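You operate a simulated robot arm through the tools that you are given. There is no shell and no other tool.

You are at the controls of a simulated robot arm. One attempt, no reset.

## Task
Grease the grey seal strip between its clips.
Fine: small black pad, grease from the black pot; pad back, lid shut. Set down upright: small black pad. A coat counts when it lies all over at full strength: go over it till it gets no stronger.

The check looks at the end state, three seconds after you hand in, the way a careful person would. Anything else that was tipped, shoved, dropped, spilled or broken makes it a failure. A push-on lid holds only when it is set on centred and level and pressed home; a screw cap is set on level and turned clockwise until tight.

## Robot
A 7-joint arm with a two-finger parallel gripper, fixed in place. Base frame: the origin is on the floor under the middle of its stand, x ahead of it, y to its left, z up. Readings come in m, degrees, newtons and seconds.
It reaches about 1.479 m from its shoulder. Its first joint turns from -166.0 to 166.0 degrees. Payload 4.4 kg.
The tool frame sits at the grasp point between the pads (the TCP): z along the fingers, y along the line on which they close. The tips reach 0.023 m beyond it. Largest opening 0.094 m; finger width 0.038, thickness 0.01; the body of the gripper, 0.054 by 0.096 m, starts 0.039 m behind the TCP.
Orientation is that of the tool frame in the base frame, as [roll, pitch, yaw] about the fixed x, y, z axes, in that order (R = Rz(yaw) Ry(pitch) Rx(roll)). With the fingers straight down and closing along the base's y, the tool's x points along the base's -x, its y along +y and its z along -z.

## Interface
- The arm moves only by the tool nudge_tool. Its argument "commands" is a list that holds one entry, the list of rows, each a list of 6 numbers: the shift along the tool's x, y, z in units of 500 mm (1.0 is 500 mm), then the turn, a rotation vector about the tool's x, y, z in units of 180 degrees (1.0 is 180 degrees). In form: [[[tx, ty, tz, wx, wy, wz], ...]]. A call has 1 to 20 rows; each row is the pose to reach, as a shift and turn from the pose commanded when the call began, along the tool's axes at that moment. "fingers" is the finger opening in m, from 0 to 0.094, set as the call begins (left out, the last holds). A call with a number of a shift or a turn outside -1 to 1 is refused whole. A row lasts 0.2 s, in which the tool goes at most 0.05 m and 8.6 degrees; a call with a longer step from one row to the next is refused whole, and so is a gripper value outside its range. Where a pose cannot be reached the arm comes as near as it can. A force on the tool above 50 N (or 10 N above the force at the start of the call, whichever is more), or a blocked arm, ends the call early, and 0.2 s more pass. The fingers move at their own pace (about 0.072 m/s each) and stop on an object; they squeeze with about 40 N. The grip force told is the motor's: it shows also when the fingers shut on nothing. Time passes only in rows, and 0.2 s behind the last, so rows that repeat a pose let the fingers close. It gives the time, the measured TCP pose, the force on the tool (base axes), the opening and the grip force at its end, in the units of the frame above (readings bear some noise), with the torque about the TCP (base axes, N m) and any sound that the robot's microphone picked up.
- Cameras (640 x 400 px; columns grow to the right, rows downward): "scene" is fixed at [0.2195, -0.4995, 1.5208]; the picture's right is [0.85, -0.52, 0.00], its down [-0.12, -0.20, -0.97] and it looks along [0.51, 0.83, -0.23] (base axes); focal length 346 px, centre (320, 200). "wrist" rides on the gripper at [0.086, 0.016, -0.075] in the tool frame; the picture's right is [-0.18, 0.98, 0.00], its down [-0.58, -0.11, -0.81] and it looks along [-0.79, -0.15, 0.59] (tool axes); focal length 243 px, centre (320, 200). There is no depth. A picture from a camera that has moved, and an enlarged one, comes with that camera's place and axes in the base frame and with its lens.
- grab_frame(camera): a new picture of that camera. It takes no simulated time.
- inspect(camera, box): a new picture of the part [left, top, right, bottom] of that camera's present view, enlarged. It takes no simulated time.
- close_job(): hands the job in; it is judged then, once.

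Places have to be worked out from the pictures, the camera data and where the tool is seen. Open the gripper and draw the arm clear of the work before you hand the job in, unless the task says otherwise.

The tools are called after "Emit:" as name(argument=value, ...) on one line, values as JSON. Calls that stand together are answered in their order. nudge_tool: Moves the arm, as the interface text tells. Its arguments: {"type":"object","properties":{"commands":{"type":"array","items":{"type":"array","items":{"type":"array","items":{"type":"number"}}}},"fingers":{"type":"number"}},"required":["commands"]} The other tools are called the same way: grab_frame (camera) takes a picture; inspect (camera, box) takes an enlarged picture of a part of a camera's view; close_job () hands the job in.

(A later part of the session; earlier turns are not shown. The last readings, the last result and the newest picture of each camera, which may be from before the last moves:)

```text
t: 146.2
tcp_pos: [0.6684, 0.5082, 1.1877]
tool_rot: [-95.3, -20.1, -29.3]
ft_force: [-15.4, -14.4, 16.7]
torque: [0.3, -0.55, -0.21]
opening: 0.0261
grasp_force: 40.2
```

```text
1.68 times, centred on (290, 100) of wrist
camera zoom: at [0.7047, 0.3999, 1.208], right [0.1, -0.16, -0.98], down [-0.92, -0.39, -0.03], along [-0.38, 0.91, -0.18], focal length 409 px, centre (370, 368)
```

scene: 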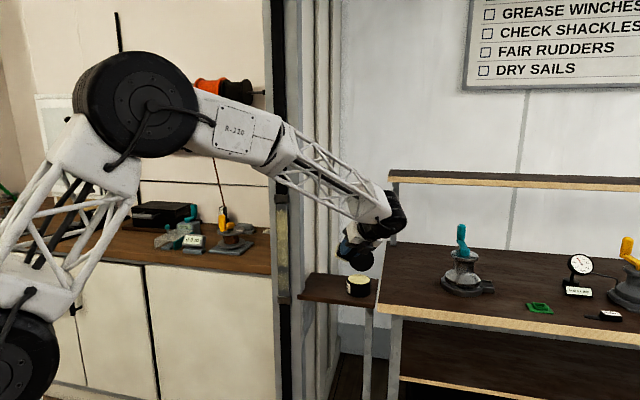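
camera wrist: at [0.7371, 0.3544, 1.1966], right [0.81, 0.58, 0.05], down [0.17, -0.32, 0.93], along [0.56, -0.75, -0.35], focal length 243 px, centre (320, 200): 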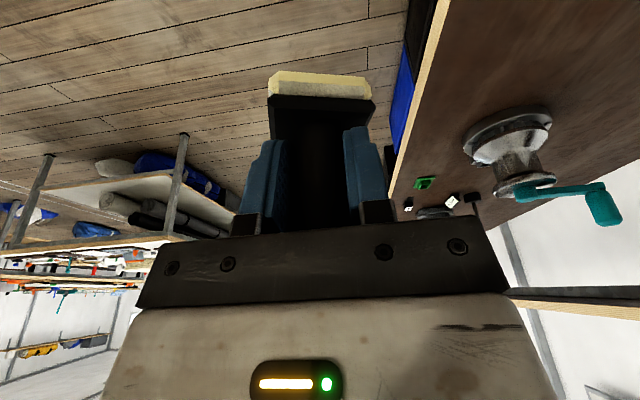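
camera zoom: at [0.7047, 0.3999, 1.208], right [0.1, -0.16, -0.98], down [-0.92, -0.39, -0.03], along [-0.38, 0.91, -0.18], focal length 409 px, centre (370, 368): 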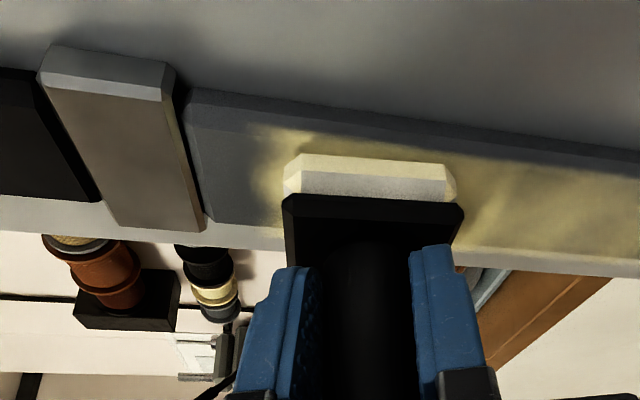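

The top 2 cm still looks grey even though the pad wiped up to the clip. I'll look from the scene camera.

Emit:
inspect(camera="scene", box=[270, 190, 296, 222])

Emit:
inspect(camera="wrist", box=[180, 70, 330, 150])

```text
12.50 times, centred on (283, 206) of scene
camera zoom: at [0.2195, -0.4995, 1.5208], right [0.85, -0.52, 0.0], down [-0.12, -0.2, -0.97], along [0.51, 0.83, -0.23], focal length 4320 px, centre (782, 125)
```

zoom: 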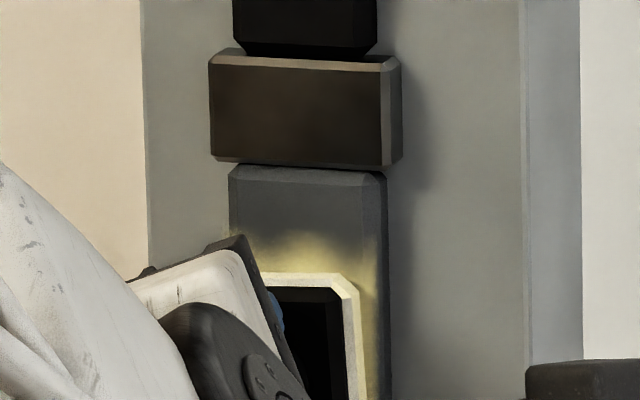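

```text
4.27 times, centred on (255, 110) of wrist
camera zoom: at [0.7047, 0.3999, 1.208], right [0.1, -0.16, -0.98], down [-0.92, -0.39, -0.03], along [-0.38, 0.91, -0.18], focal length 1035 px, centre (597, 584)
```

zoom: 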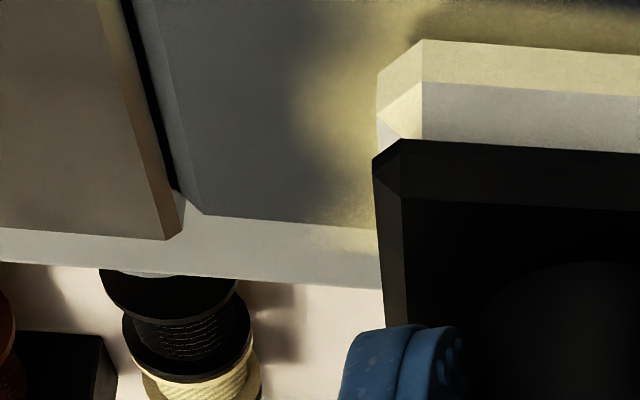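

I'll retreat 5 cm and look at the whole strip in both views to understand what was really deposited.

Emit:
nudge_tool(commands=[[[-0.0051, 0, -0.0193, 0, 0, 0], [-0.0153, 0, -0.058, 0, 0, 0], [-0.0255, 0.0001, -0.0967, 0, 0, 0], [-0.0255, 0.0001, -0.0967, 0, 0, 0]]])

Emit:
grab_frame(camera="wrist")

Emit:
inspect(camera="wrist", box=[150, 0, 640, 130])

Emit:
inspect(camera="scene", box=[265, 185, 305, 305])

```text
t: 147.2
tcp_pos: [0.6333, 0.4708, 1.1858]
tool_rot: [-95.5, -20.0, -29.3]
ft_force: [0.1, 0.2, -1.1]
torque: [-0.01, 0.03, 0.0]
opening: 0.026
grasp_force: 39.6
```

```text
taken
camera wrist: at [0.6701, 0.3638, 1.2071], right [0.09, -0.16, -0.98], down [-0.92, -0.39, -0.02], along [-0.38, 0.91, -0.19], focal length 243 px, centre (320, 200)
```

wrist: 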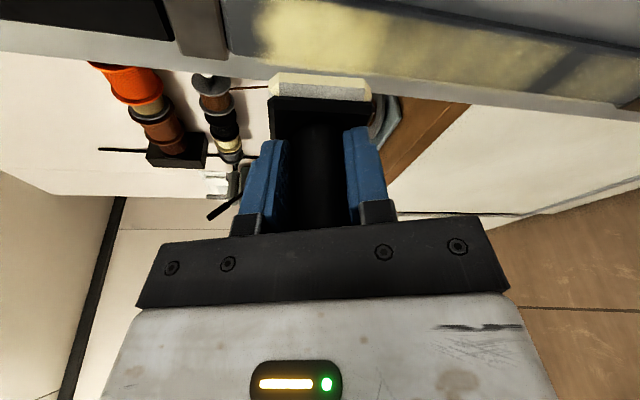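

```text
1.31 times, centred on (395, 65) of wrist
camera zoom: at [0.6701, 0.3638, 1.2071], right [0.09, -0.16, -0.98], down [-0.92, -0.39, -0.02], along [-0.38, 0.91, -0.19], focal length 317 px, centre (222, 376)
```

zoom: 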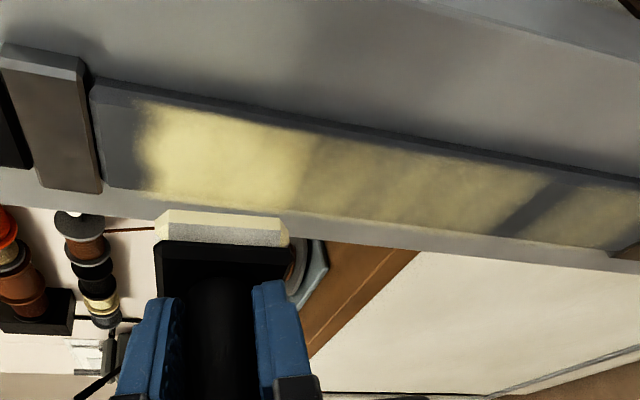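

```text
3.33 times, centred on (285, 245) of scene
camera zoom: at [0.2195, -0.4995, 1.5208], right [0.85, -0.52, 0.0], down [-0.12, -0.2, -0.97], along [0.51, 0.83, -0.23], focal length 1152 px, centre (437, 50)
```

zoom: 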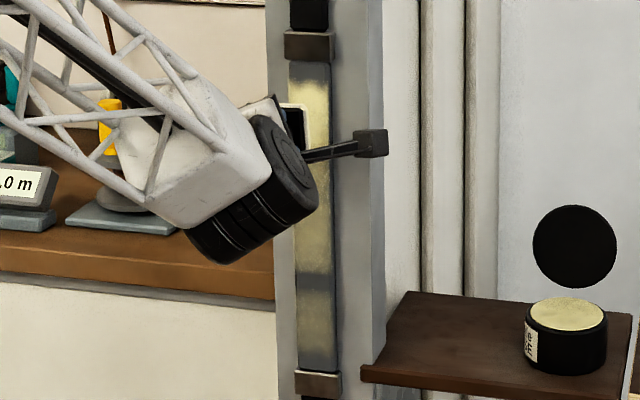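

Now it's clear: the zone I wiped is a bright, full-strength coat, much stronger than the dabbed areas. The top 2 cm was missed because the pad's edge rode on the clip. I'll re-approach near the top and wipe up to just below the clip.

Emit:
nudge_tool(commands=[[[0.0143, -0.0113, 0.0373, 0, 0, 0], [0.0243, -0.0113, 0.0753, 0, 0, 0], [0.0283, -0.0113, 0.0906, 0, 0, 0], [0.0293, -0.0113, 0.0946, 0, 0, 0], [0.0293, -0.0113, 0.0946, 0, 0, 0]]])

```text
t: 148.3
tcp_pos: [0.6682, 0.5054, 1.1902]
tool_rot: [-95.5, -20.0, -29.4]
ft_force: [-0.6, -0.7, -1.0]
torque: [-0.01, 0.02, 0.0]
opening: 0.0258
grasp_force: 39.9
```

Emit:
nudge_tool(commands=[[[0.0002, 0, 0.0008, 0, 0, 0], [0.0004, 0, 0.0015, 0, 0, 0], [0.0004, 0, 0.0015, 0, 0, 0]]])

```text
t: 149.2
tcp_pos: [0.6691, 0.5075, 1.1902]
tool_rot: [-95.5, -20.0, -29.2]
ft_force: [-24.6, -13.3, 3.9]
torque: [0.19, -0.2, 0.1]
opening: 0.0256
grasp_force: 40.1
```

27 N now. I'll ease 0.25 mm and wipe upward 2.2 cm, stopping just below the clip.

Emit:
nudge_tool(commands=[[[-0.0001, 0, -0.0005, 0, 0, 0], [0.0037, -0.0103, -0.0015, 0, 0, 0], [0.0075, -0.0206, -0.0025, 0, 0, 0], [0.0112, -0.0309, -0.0035, 0, 0, 0], [0.0149, -0.0411, -0.0045, 0, 0, 0], [0.0149, -0.0411, -0.0045, 0, 0, 0]]])

Emit:
inspect(camera="wrist", box=[100, 40, 480, 160])

```text
t: 150.6
tcp_pos: [0.669, 0.5058, 1.2144]
tool_rot: [-95.5, -20.0, -29.3]
ft_force: [-2.9, -1.1, 0.5]
torque: [0.08, -0.12, -0.03]
opening: 0.0261
grasp_force: 39.5
```

```text
1.68 times, centred on (290, 100) of wrist
camera zoom: at [0.7056, 0.3988, 1.2359], right [0.1, -0.16, -0.98], down [-0.92, -0.39, -0.03], along [-0.38, 0.91, -0.18], focal length 409 px, centre (370, 368)
```

zoom: 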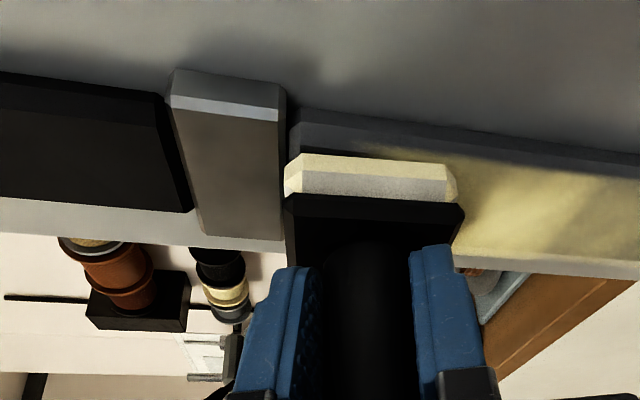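

Light contact at the end, right below the clip. I'll press 0.6 mm more and do short up-down rubs of 6 mm here.

Emit:
nudge_tool(commands=[[[0.0001, 0.001, 0.0009, 0, 0, 0], [-0.0007, 0.003, 0.0015, 0, 0, 0], [-0.0034, 0.0103, 0.0021, 0, 0, 0], [-0.0034, 0.0103, 0.0021, 0, 0, 0], [0.0003, 0.0, 0.0012, 0, 0, 0], [0.0003, 0.0, 0.0012, 0, 0, 0], [-0.0034, 0.0103, 0.0021, 0, 0, 0], [0.0003, 0.0, 0.0012, 0, 0, 0], [0.0003, 0.0, 0.0012, 0, 0, 0]]])

Emit:
inspect(camera="scene", box=[270, 190, 296, 222])

```text
t: 152.6
tcp_pos: [0.6702, 0.5063, 1.2105]
tool_rot: [-95.8, -20.0, -29.1]
ft_force: [-33.7, -27.6, -19.6]
torque: [-0.19, 0.27, -0.05]
opening: 0.0257
grasp_force: 39.7
```

```text
12.50 times, centred on (283, 206) of scene
camera zoom: at [0.2195, -0.4995, 1.5208], right [0.85, -0.52, 0.0], down [-0.12, -0.2, -0.97], along [0.51, 0.83, -0.23], focal length 4320 px, centre (782, 125)
```

zoom: 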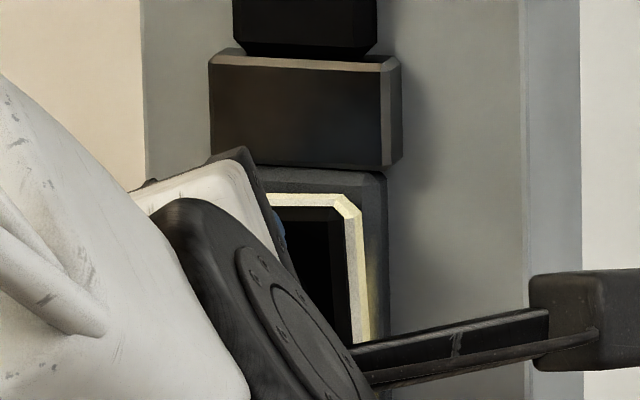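

I'll back off to see whether the rubbing coated the top end.

Emit:
nudge_tool(commands=[[[-0.0005, 0, -0.0019, 0, 0, 0], [-0.0102, 0, -0.0387, 0, 0, 0], [-0.0204, 0.0001, -0.0774, 0, 0, 0], [-0.0204, 0.0001, -0.0774, 0, 0, 0]]])

Emit:
inspect(camera="wrist", box=[150, 0, 640, 130])

Emit:
inspect(camera="scene", box=[270, 190, 296, 222])

```text
t: 153.6
tcp_pos: [0.6412, 0.4782, 1.2128]
tool_rot: [-95.5, -20.0, -29.3]
ft_force: [-0.3, -0.2, -0.7]
torque: [0.01, 0.03, -0.01]
opening: 0.0261
grasp_force: 40.1
```

```text
1.31 times, centred on (395, 65) of wrist
camera zoom: at [0.6776, 0.3708, 1.2331], right [0.09, -0.16, -0.98], down [-0.92, -0.39, -0.02], along [-0.38, 0.91, -0.19], focal length 317 px, centre (222, 376)
```

zoom: 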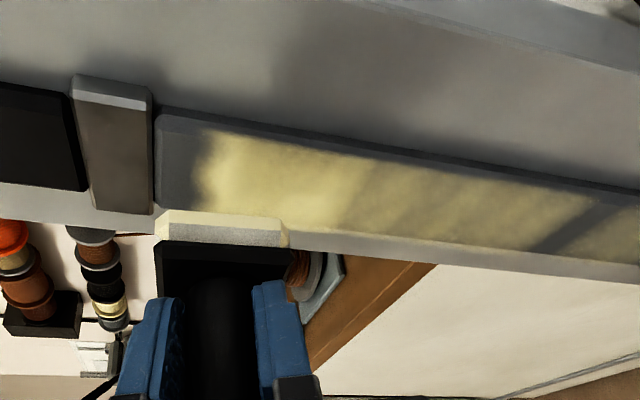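

```text
12.50 times, centred on (283, 206) of scene
camera zoom: at [0.2195, -0.4995, 1.5208], right [0.85, -0.52, 0.0], down [-0.12, -0.2, -0.97], along [0.51, 0.83, -0.23], focal length 4320 px, centre (782, 125)
```

zoom: 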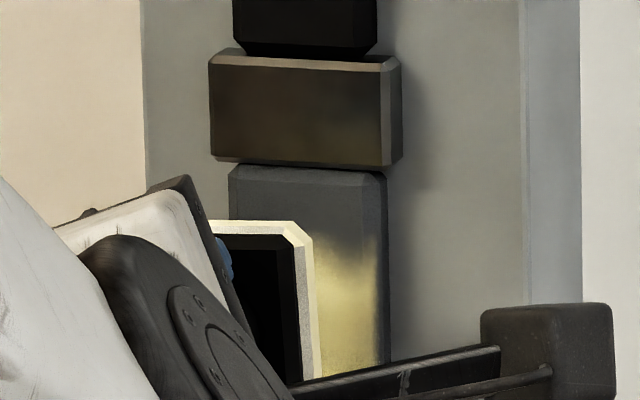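

The coat's upper boundary has stayed at z≈1.218 through every stroke, so the coatable area seems to end about 2 cm short of each clip; the top bands are now full strength. I'll check that the clip itself is clean.

Emit:
inspect(camera="scene", box=[272, 188, 294, 206])

Emit:
inspect(camera="wrist", box=[190, 40, 330, 110])

```text
16.00 times, centred on (283, 197) of scene
camera zoom: at [0.2195, -0.4995, 1.5208], right [0.85, -0.52, 0.0], down [-0.12, -0.2, -0.97], along [0.51, 0.83, -0.23], focal length 5529 px, centre (912, 248)
```

zoom: 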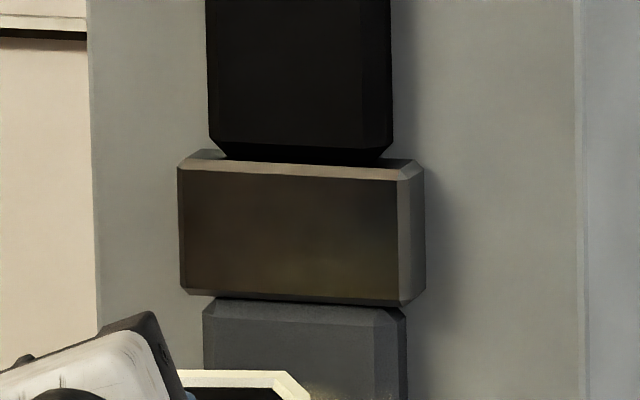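

```text
4.57 times, centred on (260, 75) of wrist
camera zoom: at [0.6776, 0.3708, 1.2331], right [0.09, -0.16, -0.98], down [-0.92, -0.39, -0.02], along [-0.38, 0.91, -0.19], focal length 1109 px, centre (594, 771)
```

zoom: 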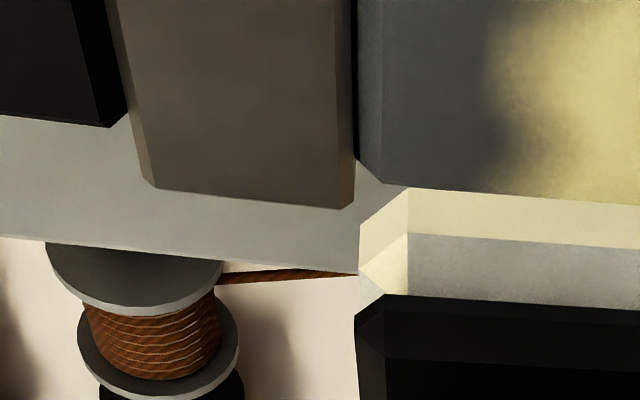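

No obvious smear on the clip, and I'll stay clear of both clips from now on. Next, the rest of the strip: I'll re-approach at z≈1.168 and wipe downward.

Emit:
nudge_tool(commands=[[[-0.0154, 0.0421, 0.0041, 0, 0, 0], [-0.0308, 0.0842, 0.0081, 0, 0, 0], [-0.0206, 0.0842, 0.0468, 0, 0, 0], [-0.0132, 0.0841, 0.0748, 0, 0, 0], [-0.0107, 0.0841, 0.0845, 0, 0, 0], [-0.0107, 0.0841, 0.0845, 0, 0, 0]]])

```text
t: 154.9
tcp_pos: [0.669, 0.5056, 1.1679]
tool_rot: [-95.5, -20.0, -29.3]
ft_force: [-12.5, -9.8, -1.6]
torque: [0.08, -0.1, -0.16]
opening: 0.0257
grasp_force: 40.6
```

16 N. Wiping down 4 cm.

Emit:
nudge_tool(commands=[[[-0.0055, 0.015, 0.0013, 0, 0, 0], [-0.0109, 0.0299, 0.0028, 0, 0, 0], [-0.0164, 0.0449, 0.0042, 0, 0, 0], [-0.0219, 0.0598, 0.0056, 0, 0, 0], [-0.0274, 0.0748, 0.0071, 0, 0, 0]]])

```text
t: 156.2
tcp_pos: [0.6695, 0.5065, 1.1271]
tool_rot: [-95.6, -19.8, -29.3]
ft_force: [-6.0, -4.6, 3.8]
torque: [0.1, -0.18, -0.14]
opening: 0.0261
grasp_force: 39.9
```

Still in contact at 7.5 N. Adding 0.2 mm and wiping another 4 cm down.

Emit:
nudge_tool(commands=[[[-0.0054, 0.015, 0.0018, 0, 0, 0], [-0.0108, 0.0299, 0.0032, 0, 0, 0], [-0.0163, 0.0449, 0.0046, 0, 0, 0], [-0.0218, 0.0598, 0.006, 0, 0, 0], [-0.0273, 0.0748, 0.0075, 0, 0, 0]]])

Emit:
inspect(camera="wrist", box=[0, 0, 640, 200])

```text
t: 157.3
tcp_pos: [0.6691, 0.5071, 1.0902]
tool_rot: [-95.4, -20.1, -29.3]
ft_force: [-18.5, -14.3, 16.7]
torque: [0.27, -0.48, -0.08]
opening: 0.026
grasp_force: 40.1
```

```text
1.00 times, centred on (320, 100) of wrist (not enlarged: the box is as wide or as high as the picture)
camera zoom: at [0.7051, 0.3995, 1.1113], right [0.1, -0.16, -0.98], down [-0.92, -0.39, -0.03], along [-0.38, 0.91, -0.18], focal length 243 px, centre (320, 300)
```

zoom: 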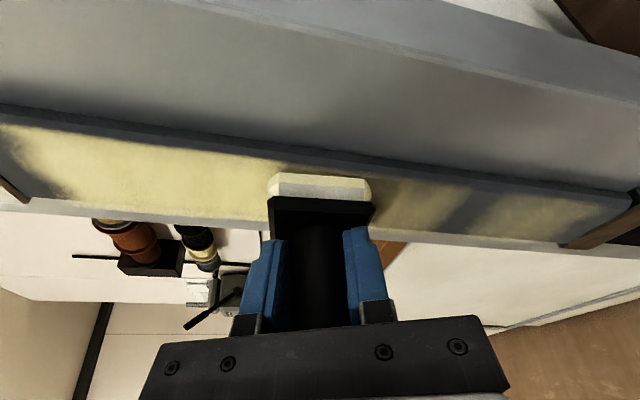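

Beautiful: everything from the top down to the pad is now bright. Continuing down another 4 cm, easing very slightly.

Emit:
nudge_tool(commands=[[[-0.0056, 0.015, 0.0011, 0, 0, 0], [-0.011, 0.0299, 0.0025, 0, 0, 0], [-0.0165, 0.0449, 0.0039, 0, 0, 0], [-0.022, 0.0598, 0.0053, 0, 0, 0], [-0.0275, 0.0748, 0.0068, 0, 0, 0]]])

Emit:
inspect(camera="wrist", box=[0, 0, 640, 200])

```text
t: 158.6
tcp_pos: [0.67, 0.5054, 1.0482]
tool_rot: [-95.4, -20.0, -29.3]
ft_force: [-5.5, -6.7, 4.3]
torque: [0.05, -0.22, -0.22]
opening: 0.0261
grasp_force: 40.0
```

```text
1.00 times, centred on (320, 100) of wrist (not enlarged: the box is as wide or as high as the picture)
camera zoom: at [0.7062, 0.3983, 1.0692], right [0.09, -0.16, -0.98], down [-0.92, -0.39, -0.02], along [-0.38, 0.91, -0.18], focal length 243 px, centre (320, 300)
```

zoom: 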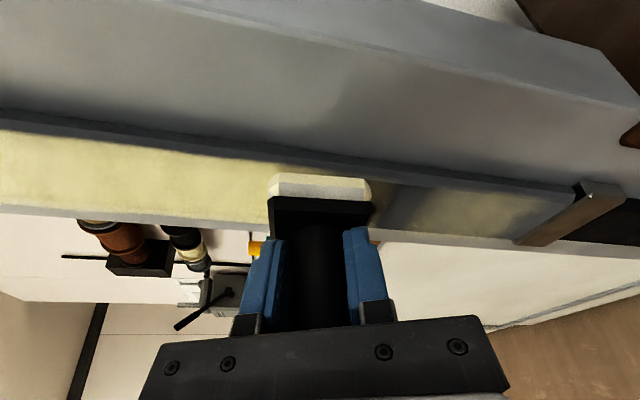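

Good strong coat above the pad, still in contact at 8.6 N. Continuing down 4 cm with a slight extra push.

Emit:
nudge_tool(commands=[[[-0.0054, 0.015, 0.0018, 0, 0, 0], [-0.0108, 0.0299, 0.0032, 0, 0, 0], [-0.0163, 0.0449, 0.0046, 0, 0, 0], [-0.0218, 0.0598, 0.006, 0, 0, 0], [-0.0273, 0.0748, 0.0075, 0, 0, 0]]])

Emit:
inspect(camera="wrist", box=[0, 0, 640, 200])

```text
t: 159.8
tcp_pos: [0.668, 0.507, 1.0087]
tool_rot: [-95.4, -19.9, -29.3]
ft_force: [-2.9, -2.9, 2.3]
torque: [0.05, -0.11, -0.07]
opening: 0.026
grasp_force: 40.3
```

```text
1.00 times, centred on (320, 100) of wrist (not enlarged: the box is as wide or as high as the picture)
camera zoom: at [0.7047, 0.3997, 1.029], right [0.09, -0.16, -0.98], down [-0.92, -0.39, -0.02], along [-0.38, 0.91, -0.19], focal length 243 px, centre (320, 300)
```

zoom: 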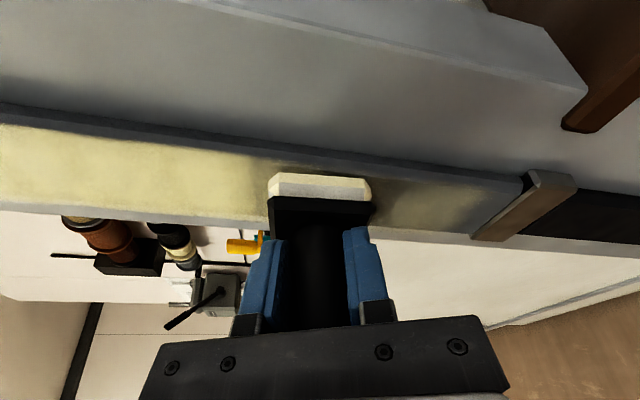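

Contact is light (4 N). I'll add 0.3 mm and keep going down 4 cm.

Emit:
nudge_tool(commands=[[[-0.0053, 0.015, 0.002, 0, 0, 0], [-0.0107, 0.0299, 0.0034, 0, 0, 0], [-0.0162, 0.0449, 0.0048, 0, 0, 0], [-0.0217, 0.0598, 0.0062, 0, 0, 0], [-0.0272, 0.0748, 0.0077, 0, 0, 0]]])

Emit:
inspect(camera="wrist", box=[0, 0, 640, 200])

```text
t: 160.9
tcp_pos: [0.6683, 0.5071, 0.9685]
tool_rot: [-95.6, -20.0, -29.2]
ft_force: [0.2, 0.7, 0.5]
torque: [0.0, 0.01, 0.0]
opening: 0.0261
grasp_force: 40.0
```

```text
1.00 times, centred on (320, 100) of wrist (not enlarged: the box is as wide or as high as the picture)
camera zoom: at [0.7049, 0.3992, 0.989], right [0.09, -0.16, -0.98], down [-0.92, -0.39, -0.02], along [-0.38, 0.91, -0.19], focal length 243 px, centre (320, 300)
```

zoom: 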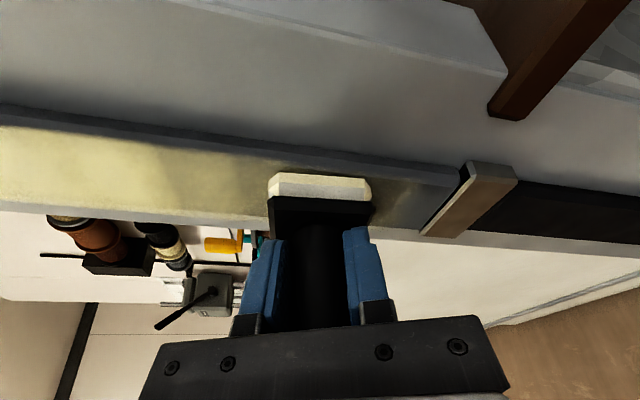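

Contact lost. Pressing back in by small steps here.

Emit:
nudge_tool(commands=[[[0.0002, 0, 0.0008, 0, 0, 0], [0.0004, 0, 0.0014, 0, 0, 0], [0.0004, 0, 0.0014, 0, 0, 0]]])

```text
t: 161.8
tcp_pos: [0.6694, 0.5068, 0.968]
tool_rot: [-95.8, -20.0, -29.2]
ft_force: [-24.3, -20.2, 1.6]
torque: [0.21, -0.22, -0.09]
opening: 0.0258
grasp_force: 40.0
```

31 N. I'll ease 0.4 mm and wipe upward 5 cm over the weaker part.

Emit:
nudge_tool(commands=[[[-0.0002, 0, -0.0008, 0, 0, 0], [0.0053, -0.015, -0.0022, 0, 0, 0], [0.0107, -0.0299, -0.0037, 0, 0, 0], [0.0162, -0.0449, -0.0051, 0, 0, 0], [0.0217, -0.0598, -0.0066, 0, 0, 0], [0.0271, -0.0748, -0.008, 0, 0, 0], [0.0326, -0.0898, -0.0095, 0, 0, 0]]])

Emit:
inspect(camera="wrist", box=[0, 0, 640, 200])

```text
t: 162.7
tcp_pos: [0.67, 0.5063, 0.9867]
tool_rot: [-95.8, -19.8, -29.3]
ft_force: [-7.5, -8.3, 1.5]
torque: [0.28, -0.28, -0.03]
opening: 0.0261
grasp_force: 39.9
stopped in row 4: the force on the tool passed its limit at 52 N (the readings are from after the stop); the commanded pose is now the measured one
```

```text
1.00 times, centred on (320, 100) of wrist (not enlarged: the box is as wide or as high as the picture)
camera zoom: at [0.7052, 0.3993, 1.0078], right [0.09, -0.16, -0.98], down [-0.92, -0.39, -0.02], along [-0.38, 0.91, -0.19], focal length 243 px, centre (320, 300)
```

zoom: 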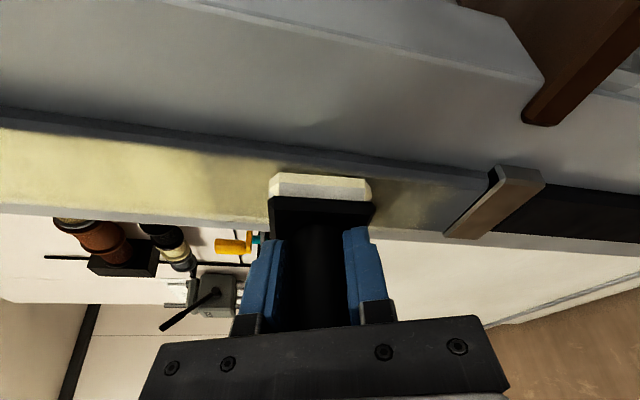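

Downward wipes behave better than upward ones, so I'll lift off, go up to z≈1.03 and press in for another downward pass.

Emit:
nudge_tool(commands=[[[-0.0015, 0, -0.0058, 0, 0, 0], [0.0139, -0.0421, -0.0099, 0, 0, 0], [0.0293, -0.0842, -0.0139, 0, 0, 0], [0.0303, -0.0842, -0.01, 0, 0, 0], [0.0307, -0.0842, -0.0085, 0, 0, 0], [0.0307, -0.0842, -0.0085, 0, 0, 0]]])

```text
t: 164.1
tcp_pos: [0.6693, 0.5063, 1.032]
tool_rot: [-95.8, -19.9, -29.1]
ft_force: [-7.3, -12.5, -0.1]
torque: [0.32, -0.19, -0.27]
opening: 0.0257
grasp_force: 39.9
```

14 N but top-edge heavy. I'll trim the pitch by 0.3° and wipe down 3.5 cm.

Emit:
nudge_tool(commands=[[[0, 0, 0, 0.0015, 0.0006, -0.0004], [-0.0048, 0.0131, 0.0014, 0.0015, 0.0006, -0.0004], [-0.0096, 0.0262, 0.0026, 0.0015, 0.0006, -0.0004], [-0.0144, 0.0393, 0.0039, 0.0015, 0.0006, -0.0004], [-0.0192, 0.0524, 0.0051, 0.0015, 0.0006, -0.0004], [-0.0239, 0.0655, 0.0064, 0.0015, 0.0006, -0.0004]]])

Emit:
inspect(camera="wrist", box=[0, 0, 640, 200])

```text
t: 164.7
tcp_pos: [0.6685, 0.507, 1.0307]
tool_rot: [-95.1, -20.0, -29.5]
ft_force: [-18.9, -20.8, 7.2]
torque: [-0.14, 0.08, -0.23]
opening: 0.0259
grasp_force: 40.1
stopped in row 2: the force on the tool passed its limit at 62 N (the readings are from after the stop); the commanded pose is now the measured one
```

```text
1.00 times, centred on (320, 100) of wrist (not enlarged: the box is as wide or as high as the picture)
camera zoom: at [0.7052, 0.3993, 1.0515], right [0.1, -0.16, -0.98], down [-0.92, -0.39, -0.03], along [-0.38, 0.91, -0.18], focal length 243 px, centre (320, 300)
```

zoom: 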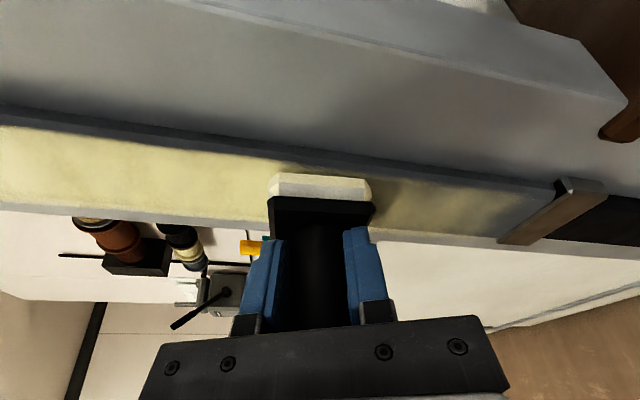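

For downward wipes a slightly top-forward pad is right. I'll reverse the pitch trim by 0.5°, ease 0.6 mm, and wipe down.

Emit:
nudge_tool(commands=[[[-0.0003, 0, -0.0012, -0.0013, -0.0005, 0.0003], [-0.0003, 0, -0.0012, -0.0025, -0.001, 0.0007], [-0.0003, 0, -0.0012, -0.0025, -0.001, 0.0007]]])

```text
t: 165.5
tcp_pos: [0.6691, 0.5071, 1.031]
tool_rot: [-95.6, -19.9, -29.1]
ft_force: [-8.7, -14.0, 3.8]
torque: [0.34, -0.35, -0.32]
opening: 0.026
grasp_force: 40.1
```

16 N on the trailing edge, as wanted. Wiping down 4 cm.

Emit:
nudge_tool(commands=[[[-0.0055, 0.015, 0.0014, 0, 0, 0], [-0.0109, 0.0299, 0.0028, 0, 0, 0], [-0.0164, 0.0449, 0.0043, 0, 0, 0], [-0.0219, 0.0598, 0.0057, 0, 0, 0], [-0.0274, 0.0748, 0.0072, 0, 0, 0]]])

Emit:
inspect(camera="wrist", box=[0, 0, 640, 200])

```text
t: 165.9
tcp_pos: [0.6688, 0.5061, 1.0302]
tool_rot: [-95.3, -20.0, -29.4]
ft_force: [-22.1, -19.1, 8.1]
torque: [-0.04, 0.03, -0.21]
opening: 0.0259
grasp_force: 40.4
stopped in row 1: the force on the tool passed its limit at 64 N (the readings are from after the stop); the commanded pose is now the measured one
```

```text
1.00 times, centred on (320, 100) of wrist (not enlarged: the box is as wide or as high as the picture)
camera zoom: at [0.7053, 0.3995, 1.0509], right [0.1, -0.16, -0.98], down [-0.92, -0.39, -0.03], along [-0.38, 0.91, -0.18], focal length 243 px, centre (320, 300)
```

zoom: 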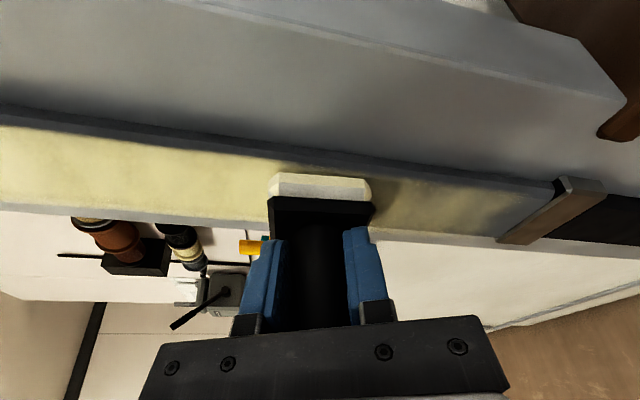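

After each stop the commanded pose jumps by sensor noise, so I should re-establish light contact first. Backing off 1 mm and reading.

Emit:
nudge_tool(commands=[[[-0.0005, 0, -0.0019, 0, 0, 0], [-0.0005, 0, -0.0019, 0, 0, 0]]])

```text
t: 166.5
tcp_pos: [0.6692, 0.5067, 1.0302]
tool_rot: [-95.2, -20.0, -29.4]
ft_force: [-11.3, -15.7, 4.5]
torque: [-0.07, -0.04, -0.31]
opening: 0.0259
grasp_force: 39.9
```

Still 19 N. Backing off another 0.7 mm.

Emit:
nudge_tool(commands=[[[-0.0004, 0, -0.0014, -0.0013, -0.0005, 0.0003], [-0.0004, 0, -0.0014, -0.0013, -0.0005, 0.0003]]])

```text
t: 167.1
tcp_pos: [0.669, 0.5064, 1.0299]
tool_rot: [-95.5, -20.0, -29.3]
ft_force: [0.6, -0.3, -0.3]
torque: [0.0, -0.02, 0.01]
opening: 0.0258
grasp_force: 40.0
```

Free now. Advancing 0.4 mm for light contact.

Emit:
nudge_tool(commands=[[[0.0001, 0, 0.0004, 0, 0, 0], [0.0002, 0, 0.0008, 0, 0, 0], [0.0002, 0, 0.0008, 0, 0, 0]]])

```text
t: 167.9
tcp_pos: [0.6692, 0.5073, 1.0298]
tool_rot: [-95.6, -19.9, -29.2]
ft_force: [0.0, 1.1, 0.1]
torque: [0.01, 0.01, -0.02]
opening: 0.0258
grasp_force: 40.2
```

Emit:
nudge_tool(commands=[[[0.0001, 0, 0.0004, 0, 0, 0], [0.0002, 0, 0.0008, 0, 0, 0], [0.0002, 0, 0.0008, 0, 0, 0]]])

```text
t: 168.7
tcp_pos: [0.6685, 0.5087, 1.0289]
tool_rot: [-95.6, -19.9, -29.2]
ft_force: [-11.9, -9.5, 0.3]
torque: [0.16, -0.17, -0.1]
opening: 0.0259
grasp_force: 39.9
```

15 N and well behaved. Wiping down 4 cm.

Emit:
nudge_tool(commands=[[[-0.0056, 0.015, 0.001, 0, 0, 0], [-0.011, 0.0299, 0.0025, 0, 0, 0], [-0.0165, 0.0449, 0.0039, 0, 0, 0], [-0.022, 0.0598, 0.0054, 0, 0, 0], [-0.0274, 0.0748, 0.0069, 0, 0, 0]]])

Emit:
inspect(camera="wrist", box=[0, 0, 640, 200])

```text
t: 169.1
tcp_pos: [0.6691, 0.5084, 1.0288]
tool_rot: [-95.2, -20.2, -29.4]
ft_force: [-18.4, -17.2, 8.0]
torque: [-0.12, 0.07, -0.2]
opening: 0.0258
grasp_force: 40.4
stopped in row 2: the force on the tool passed its limit at 58 N (the readings are from after the stop); the commanded pose is now the measured one
```

```text
1.00 times, centred on (320, 100) of wrist (not enlarged: the box is as wide or as high as the picture)
camera zoom: at [0.7052, 0.3995, 1.0495], right [0.1, -0.16, -0.98], down [-0.92, -0.39, -0.03], along [-0.38, 0.91, -0.18], focal length 243 px, centre (320, 300)
```

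zoom: 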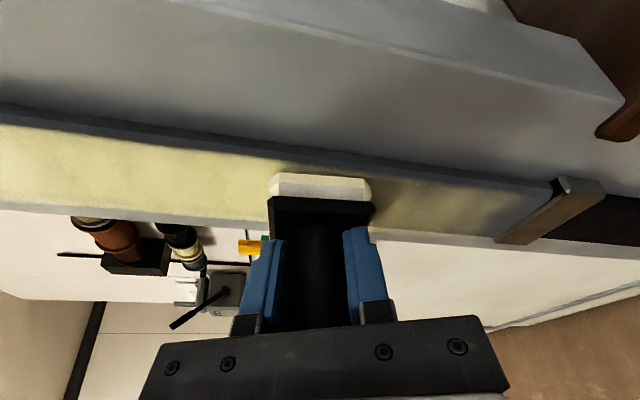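

It jams again: friction tips the leading edge in. I'll lift off and check the lower half to see how much still needs wiping.

Emit:
nudge_tool(commands=[[[-0.001, 0, -0.0039, 0, 0, 0], [-0.0102, 0, -0.0387, 0, 0, 0], [-0.0204, 0.0001, -0.0774, 0, 0, 0], [-0.0204, 0.0001, -0.0774, 0, 0, 0]]])

Emit:
inspect(camera="wrist", box=[150, 0, 640, 130])

Emit:
inspect(camera="scene", box=[265, 185, 305, 305])

```text
t: 170.1
tcp_pos: [0.6405, 0.4787, 1.0295]
tool_rot: [-95.2, -20.0, -29.3]
ft_force: [-0.4, 0.2, -1.1]
torque: [0.01, 0.0, 0.02]
opening: 0.026
grasp_force: 39.8
```

```text
1.31 times, centred on (395, 65) of wrist
camera zoom: at [0.6771, 0.3714, 1.0487], right [0.1, -0.16, -0.98], down [-0.92, -0.39, -0.03], along [-0.38, 0.91, -0.18], focal length 317 px, centre (222, 376)
```

zoom: 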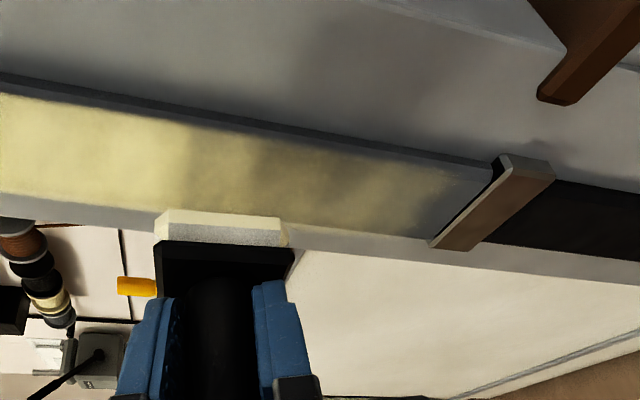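

```text
3.33 times, centred on (285, 245) of scene
camera zoom: at [0.2195, -0.4995, 1.5208], right [0.85, -0.52, 0.0], down [-0.12, -0.2, -0.97], along [0.51, 0.83, -0.23], focal length 1152 px, centre (437, 50)
```

zoom: 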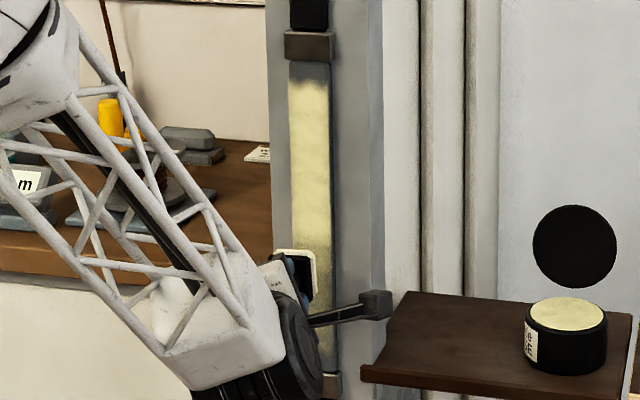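

The upper two thirds is at full strength, and the part from z≈1.03 down to 0.917 is still thinner. I'll re-dip the pad using the same route.

Emit:
nudge_tool(commands=[[[-0.0206, -0.0006, -0.0773, 0, 0, 0], [0.0297, -0.0042, -0.0896, -0.00237, -0.02947, -0.0299], [0.08, -0.0077, -0.102, -0.00474, -0.05894, -0.0598], [0.1303, -0.0113, -0.1143, -0.00711, -0.08841, -0.0897], [0.1806, -0.0148, -0.1267, -0.00948, -0.11788, -0.1196], [0.2309, -0.0184, -0.139, -0.01185, -0.14735, -0.1495], [0.2812, -0.0219, -0.1513, -0.01422, -0.17682, -0.1794], [0.3315, -0.0255, -0.1637, -0.01659, -0.20629, -0.2093], [0.3818, -0.029, -0.176, -0.01896, -0.23576, -0.2392], [0.4321, -0.0326, -0.1884, -0.02133, -0.26523, -0.2691], [0.4824, -0.0361, -0.2007, -0.0237, -0.2947, -0.299], [0.5328, -0.0396, -0.213, -0.02607, -0.32417, -0.3289], [0.5328, -0.0396, -0.213, -0.02844, -0.35364, -0.3588], [0.5328, -0.0396, -0.213, -0.03081, -0.38311, -0.3887], [0.5328, -0.0396, -0.213, -0.03318, -0.41258, -0.4186], [0.5328, -0.0396, -0.213, -0.03555, -0.44205, -0.4485], [0.5328, -0.0396, -0.213, -0.03792, -0.47152, -0.4784], [0.5328, -0.0396, -0.213, -0.04029, -0.50099, -0.5083], [0.5328, -0.0396, -0.213, -0.04266, -0.53046, -0.5382], [0.5328, -0.0396, -0.213, -0.04503, -0.55993, -0.5681]]])

```text
t: 174.3
tcp_pos: [0.7993, 0.2716, 1.1473]
tool_rot: [179.0, -0.5, 119.7]
ft_force: [-0.8, 0.3, -0.4]
torque: [0.02, -0.02, -0.01]
opening: 0.0257
grasp_force: 39.9
```

Nearly there. Finishing the rotation with a small level trim and moving over the pot.

Emit:
nudge_tool(commands=[[[0, 0, 0, -0.00237, -0.0282, -0.0299], [0, 0, 0, -0.00474, -0.0564, -0.0598], [0, 0, 0, -0.00711, -0.0845, -0.0897], [0.0169, 0.0668, 0.0438, -0.00711, -0.0845, -0.0897], [0.0337, 0.1336, 0.0875, -0.00711, -0.0845, -0.0897], [0.0506, 0.2004, 0.1313, -0.00711, -0.0845, -0.0897], [0.0675, 0.2672, 0.1751, -0.00711, -0.0845, -0.0897], [0.0843, 0.334, 0.2188, -0.00711, -0.0845, -0.0897], [0.1012, 0.4008, 0.2626, -0.00711, -0.0845, -0.0897], [0.1012, 0.4008, 0.2626, -0.00711, -0.0845, -0.0897]]])

Emit:
inspect(camera="scene", box=[330, 240, 390, 305])

Emit:
inspect(camera="scene", box=[265, 185, 305, 305])

```text
t: 176.5
tcp_pos: [0.9497, 0.4144, 1.0229]
tool_rot: [179.6, 14.9, 135.8]
ft_force: [0.1, -0.7, -0.4]
torque: [0.01, 0.04, 0.01]
opening: 0.0258
grasp_force: 39.8
```

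```text
6.15 times, centred on (360, 272) of scene
camera zoom: at [0.2195, -0.4995, 1.5208], right [0.85, -0.52, 0.0], down [-0.12, -0.2, -0.97], along [0.51, 0.83, -0.23], focal length 2127 px, centre (74, -246)
```

zoom: 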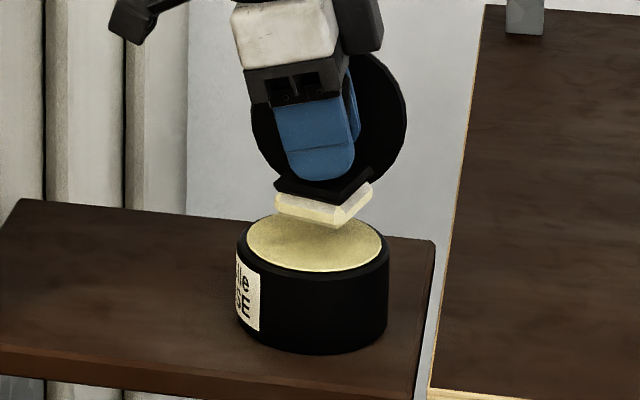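

```text
3.33 times, centred on (285, 245) of scene
camera zoom: at [0.2195, -0.4995, 1.5208], right [0.85, -0.52, 0.0], down [-0.12, -0.2, -0.97], along [0.51, 0.83, -0.23], focal length 1152 px, centre (437, 50)
```

zoom: 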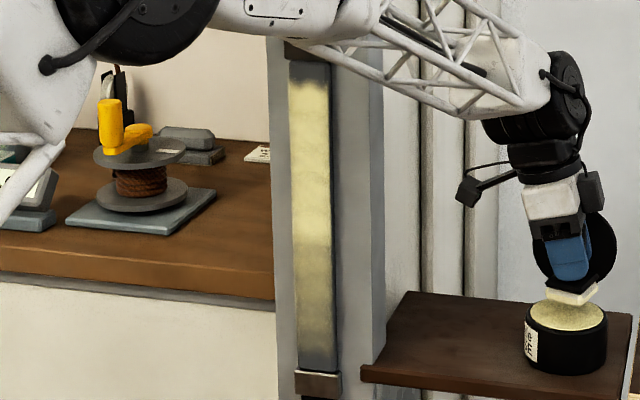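

Good view: the strip is bright above z≈1.04 and dimmer below. Lowering the pad onto the grease.

Emit:
nudge_tool(commands=[[[0.0051, 0, 0.0193, 0, 0, 0], [0.0087, 0, 0.0328, 0, 0, 0], [0.0102, 0, 0.0387, 0, 0, 0], [0.0108, 0, 0.0406, 0, 0, 0], [0.0108, 0, 0.0406, 0, 0, 0]]])

```text
t: 177.7
tcp_pos: [0.9503, 0.4171, 1.0025]
tool_rot: [179.5, 15.0, 135.7]
ft_force: [2.1, -1.7, 13.7]
torque: [-0.14, 0.28, 0.04]
opening: 0.0259
grasp_force: 39.8
```

14 N. I'll press-lift-shift a few times, with a small slide, to load well.

Emit:
nudge_tool(commands=[[[0, 0, 0, 0, 0, 0], [0.004, 0, 0.0001, 0, 0, 0], [0.004, 0.004, 0.0001, 0, 0, 0], [-0.001, 0.004, -0.0012, 0, 0, 0], [-0.001, 0, -0.0012, 0, 0, 0], [-0.0016, 0, -0.0058, 0, 0, 0], [-0.0016, 0.008, -0.0058, 0, 0, 0], [0.0, 0.008, 0.0, 0, 0, 0], [0.0, 0.008, 0.0, 0, 0, 0], [0.0, 0.008, 0.0, 0, 0, 0], [-0.0016, 0.008, -0.0058, 0, 0, 0], [-0.0016, -0.008, -0.0058, 0, 0, 0], [0.0, -0.008, 0.0, 0, 0, 0], [0.0, -0.008, 0.0, 0, 0, 0], [0.0, -0.008, 0.0, 0, 0, 0]]])

```text
t: 180.9
tcp_pos: [0.9474, 0.4125, 1.0011]
tool_rot: [179.6, 15.0, 135.6]
ft_force: [-2.6, 0.8, 26.4]
torque: [-0.07, 0.63, 0.0]
opening: 0.0258
grasp_force: 40.4
```

Loaded. Lifting out and starting back: staging point plus the first half of the reverse rotation.

Emit:
nudge_tool(commands=[[[-0.0026, 0, -0.0096, 0, 0, 0], [-0.0102, 0, -0.0386, 0, 0, 0], [-0.0255, 0, -0.0965, 0, 0, 0], [-0.0332, -0.0813, -0.1346, 0, 0, 0], [-0.041, -0.1626, -0.1727, 0, 0, 0], [-0.0487, -0.244, -0.2108, 0, 0, 0], [-0.0565, -0.3253, -0.2489, 0, 0, 0], [-0.0642, -0.4066, -0.287, 0, 0, 0], [-0.0642, -0.4066, -0.287, 0.00237, 0.02947, 0.0299], [-0.0642, -0.4066, -0.287, 0.00474, 0.05894, 0.0598], [-0.0642, -0.4066, -0.287, 0.00711, 0.08841, 0.0897], [-0.0642, -0.4066, -0.287, 0.00948, 0.11788, 0.1196], [-0.0642, -0.4066, -0.287, 0.01185, 0.14735, 0.1495], [-0.0642, -0.4066, -0.287, 0.01422, 0.17682, 0.1794], [-0.0642, -0.4066, -0.287, 0.01659, 0.20629, 0.2093], [-0.0642, -0.4066, -0.287, 0.01896, 0.23576, 0.2392], [-0.0642, -0.4066, -0.287, 0.02133, 0.26523, 0.2691], [-0.0642, -0.4066, -0.287, 0.0237, 0.2947, 0.299], [-0.0642, -0.4066, -0.287, 0.02607, 0.32417, 0.3289]]])

```text
t: 184.9
tcp_pos: [0.8011, 0.2722, 1.1447]
tool_rot: [-157.6, -37.8, 66.8]
ft_force: [0.2, 0.0, -0.3]
torque: [-0.01, -0.02, 0.0]
opening: 0.026
grasp_force: 40.5
```

Computing the exact remaining rotation (82.6°), I'll finish it while moving to the strip at z≈1.05, about 2 cm off the surface.

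Emit:
nudge_tool(commands=[[[0.0101, -0.0262, 0.0428, 0.00198, 0.02912, 0.02981], [0.0202, -0.0524, 0.0856, 0.00396, 0.05824, 0.05962], [0.0303, -0.0785, 0.1285, 0.00594, 0.08736, 0.08943], [0.0404, -0.1047, 0.1713, 0.00792, 0.11648, 0.11924], [0.0505, -0.1309, 0.2141, 0.0099, 0.1456, 0.14905], [0.0605, -0.1571, 0.2569, 0.01188, 0.17472, 0.17886], [0.0706, -0.1833, 0.2997, 0.01386, 0.20384, 0.20867], [0.0807, -0.2095, 0.3425, 0.01584, 0.23296, 0.23848], [0.0908, -0.2356, 0.3854, 0.01782, 0.26208, 0.26829], [0.1009, -0.2618, 0.4282, 0.0198, 0.2912, 0.2981], [0.111, -0.288, 0.471, 0.0218, 0.3203, 0.3279], [0.111, -0.288, 0.471, 0.0218, 0.3203, 0.3279]]])

Emit:
inspect(camera="wrist", box=[0, 0, 640, 200])

```text
t: 187.5
tcp_pos: [0.6521, 0.49, 1.0499]
tool_rot: [-95.8, -19.9, -29.1]
ft_force: [-0.7, 0.3, -0.2]
torque: [0.0, 0.0, 0.0]
opening: 0.0261
grasp_force: 40.4
```

```text
1.00 times, centred on (320, 100) of wrist (not enlarged: the box is as wide or as high as the picture)
camera zoom: at [0.6888, 0.3826, 1.071], right [0.09, -0.17, -0.98], down [-0.92, -0.39, -0.02], along [-0.38, 0.9, -0.19], focal length 243 px, centre (320, 300)
```

zoom: 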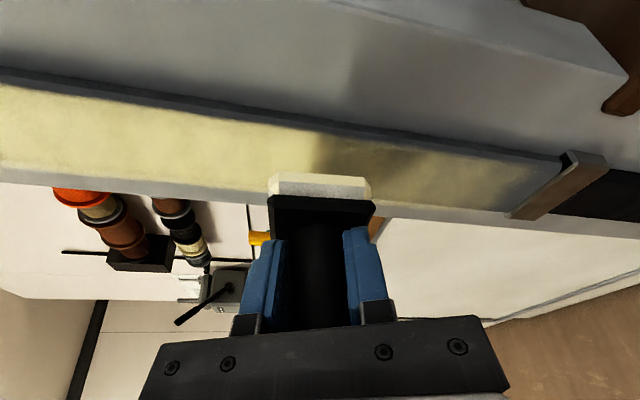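

The boundary between full and thin coat is clear at z≈1.04. Approaching contact there.

Emit:
nudge_tool(commands=[[[0.0051, 0, 0.0193, 0, 0, 0], [0.0092, 0, 0.0348, 0, 0, 0], [0.0112, 0, 0.0425, 0, 0, 0], [0.0117, 0, 0.0443, 0, 0, 0], [0.0117, 0, 0.0443, 0, 0, 0]]])

```text
t: 188.7
tcp_pos: [0.6679, 0.5064, 1.0501]
tool_rot: [-95.9, -20.0, -28.9]
ft_force: [-0.3, -0.3, 0.1]
torque: [0.01, 0.02, -0.01]
opening: 0.0261
grasp_force: 40.0
```

Emit:
nudge_tool(commands=[[[0.0002, 0, 0.0008, 0, 0, 0], [0.0003, 0, 0.0012, 0, 0, 0], [0.0003, 0, 0.0012, 0, 0, 0]]])

```text
t: 189.5
tcp_pos: [0.6677, 0.5074, 1.0501]
tool_rot: [-95.9, -19.9, -29.0]
ft_force: [-23.6, -24.0, -1.2]
torque: [0.19, -0.18, -0.07]
opening: 0.0258
grasp_force: 40.5
```

34 N after a small step. Easing 0.45 mm.

Emit:
nudge_tool(commands=[[[-0.0002, 0, -0.0009, 0, 0, 0], [-0.0002, 0, -0.0009, 0, 0, 0]]])

```text
t: 190.1
tcp_pos: [0.6683, 0.5081, 1.0495]
tool_rot: [-95.9, -20.1, -29.1]
ft_force: [-10.6, -10.5, -5.7]
torque: [0.01, -0.01, 0.04]
opening: 0.026
grasp_force: 40.5
```

15 N. Wiping down 3 cm.

Emit:
nudge_tool(commands=[[[-0.0052, 0.014, 0.0012, 0, 0, 0], [-0.0104, 0.028, 0.0027, 0, 0, 0], [-0.0155, 0.0421, 0.0041, 0, 0, 0], [-0.0206, 0.0561, 0.0056, 0, 0, 0]]])

Emit:
inspect(camera="wrist", box=[0, 0, 640, 200])

```text
t: 191.1
tcp_pos: [0.6682, 0.5056, 1.0199]
tool_rot: [-95.8, -20.0, -29.1]
ft_force: [-1.1, 0.0, -0.7]
torque: [0.0, 0.0, 0.03]
opening: 0.0258
grasp_force: 40.0
```

```text
1.00 times, centred on (320, 100) of wrist (not enlarged: the box is as wide or as high as the picture)
camera zoom: at [0.7042, 0.3992, 1.0408], right [0.09, -0.17, -0.98], down [-0.92, -0.4, -0.02], along [-0.38, 0.9, -0.19], focal length 243 px, centre (320, 300)
```

zoom: 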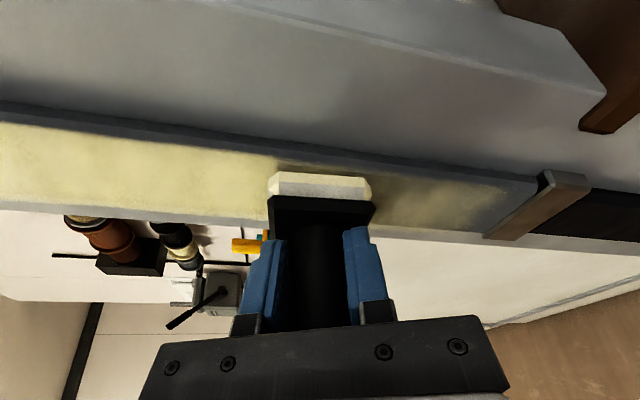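

Contact fades on the way down, so the strip surface leans about 0.5° relative to my stroke. I'll add a forward bias and press in again.

Emit:
nudge_tool(commands=[[[0.0002, 0, 0.0006, 0, 0, 0], [0.0003, 0, 0.001, 0, 0, 0], [0.0003, 0, 0.001, 0, 0, 0]]])

```text
t: 191.9
tcp_pos: [0.6667, 0.5067, 1.0196]
tool_rot: [-95.8, -20.0, -29.0]
ft_force: [0.2, -1.5, -0.5]
torque: [0.04, 0.0, 0.0]
opening: 0.0258
grasp_force: 40.2
```

Emit:
nudge_tool(commands=[[[0.0001, 0, 0.0004, 0, 0, 0], [0.0002, 0, 0.0008, 0, 0, 0], [0.0002, 0, 0.0008, 0, 0, 0]]])

```text
t: 192.7
tcp_pos: [0.6681, 0.5085, 1.0195]
tool_rot: [-95.8, -20.0, -29.0]
ft_force: [-3.7, -6.1, -5.2]
torque: [0.04, 0.07, -0.09]
opening: 0.026
grasp_force: 40.2
```

7 N. Wiping down 3.7 cm with the bias included.

Emit:
nudge_tool(commands=[[[-0.005, 0.014, 0.002, 0, 0, 0], [-0.0101, 0.028, 0.0036, 0, 0, 0], [-0.0152, 0.0421, 0.0051, 0, 0, 0], [-0.0203, 0.0561, 0.0067, 0, 0, 0], [-0.0254, 0.0701, 0.0083, 0, 0, 0]]])

Emit:
inspect(camera="wrist", box=[0, 0, 640, 200])

```text
t: 193.1
tcp_pos: [0.6677, 0.5083, 1.0188]
tool_rot: [-95.4, -20.2, -29.2]
ft_force: [-20.5, -18.9, 9.6]
torque: [0.0, 0.02, 0.02]
opening: 0.026
grasp_force: 40.0
stopped in row 2: the force on the tool passed its limit at 61 N (the readings are from after the stop); the commanded pose is now the measured one
```

```text
1.00 times, centred on (320, 100) of wrist (not enlarged: the box is as wide or as high as the picture)
camera zoom: at [0.7047, 0.4001, 1.0397], right [0.1, -0.16, -0.98], down [-0.92, -0.4, -0.03], along [-0.38, 0.9, -0.19], focal length 243 px, centre (320, 300)
```

zoom: 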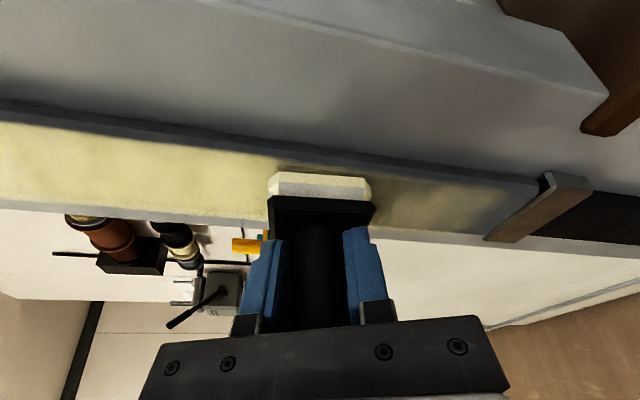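

It jams when starting from rest with a nearly flat pad. I'll back off and give the pad about 1.2° more of trailing tilt (top edge leading into the strip), which should make downward wiping stable.

Emit:
nudge_tool(commands=[[[-0.0008, 0, -0.0029, 0, 0, 0], [-0.0008, 0, -0.0029, -0.003, -0.0012, 0.0008], [-0.0008, 0, -0.0029, -0.0065, -0.0026, 0.0017], [-0.0008, 0, -0.0029, -0.0065, -0.0026, 0.0017]]])

```text
t: 194.1
tcp_pos: [0.6682, 0.5074, 1.0189]
tool_rot: [-96.9, -19.8, -28.7]
ft_force: [-1.1, -3.9, 2.0]
torque: [0.15, -0.16, -0.13]
opening: 0.026
grasp_force: 39.7
```

Light contact on the top edge (3.5 N). Wiping down 3.7 cm.

Emit:
nudge_tool(commands=[[[-0.005, 0.014, 0.0022, 0, 0, 0], [-0.01, 0.028, 0.004, 0, 0, 0], [-0.015, 0.042, 0.0058, 0, 0, 0], [-0.0201, 0.056, 0.0076, 0, 0, 0], [-0.0252, 0.07, 0.0094, 0, 0, 0]]])

Emit:
inspect(camera="wrist", box=[0, 0, 640, 200])

```text
t: 195.3
tcp_pos: [0.6676, 0.5073, 0.9813]
tool_rot: [-96.7, -19.9, -28.7]
ft_force: [-14.6, -13.6, 12.3]
torque: [0.81, -0.8, -0.07]
opening: 0.0257
grasp_force: 40.0
```

```text
1.00 times, centred on (320, 100) of wrist (not enlarged: the box is as wide or as high as the picture)
camera zoom: at [0.705, 0.4004, 1.0028], right [0.08, -0.18, -0.98], down [-0.92, -0.4, -0.01], along [-0.39, 0.9, -0.19], focal length 243 px, centre (320, 300)
```

zoom: 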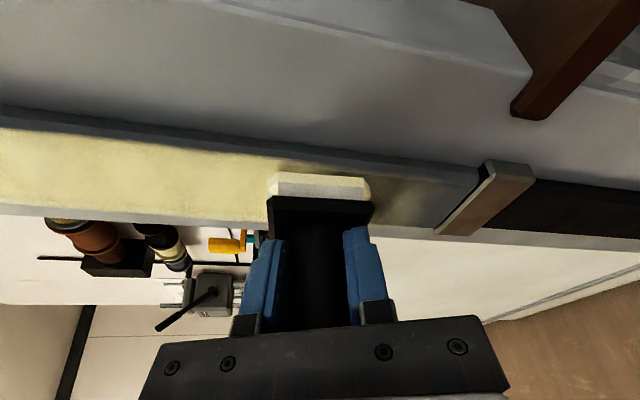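

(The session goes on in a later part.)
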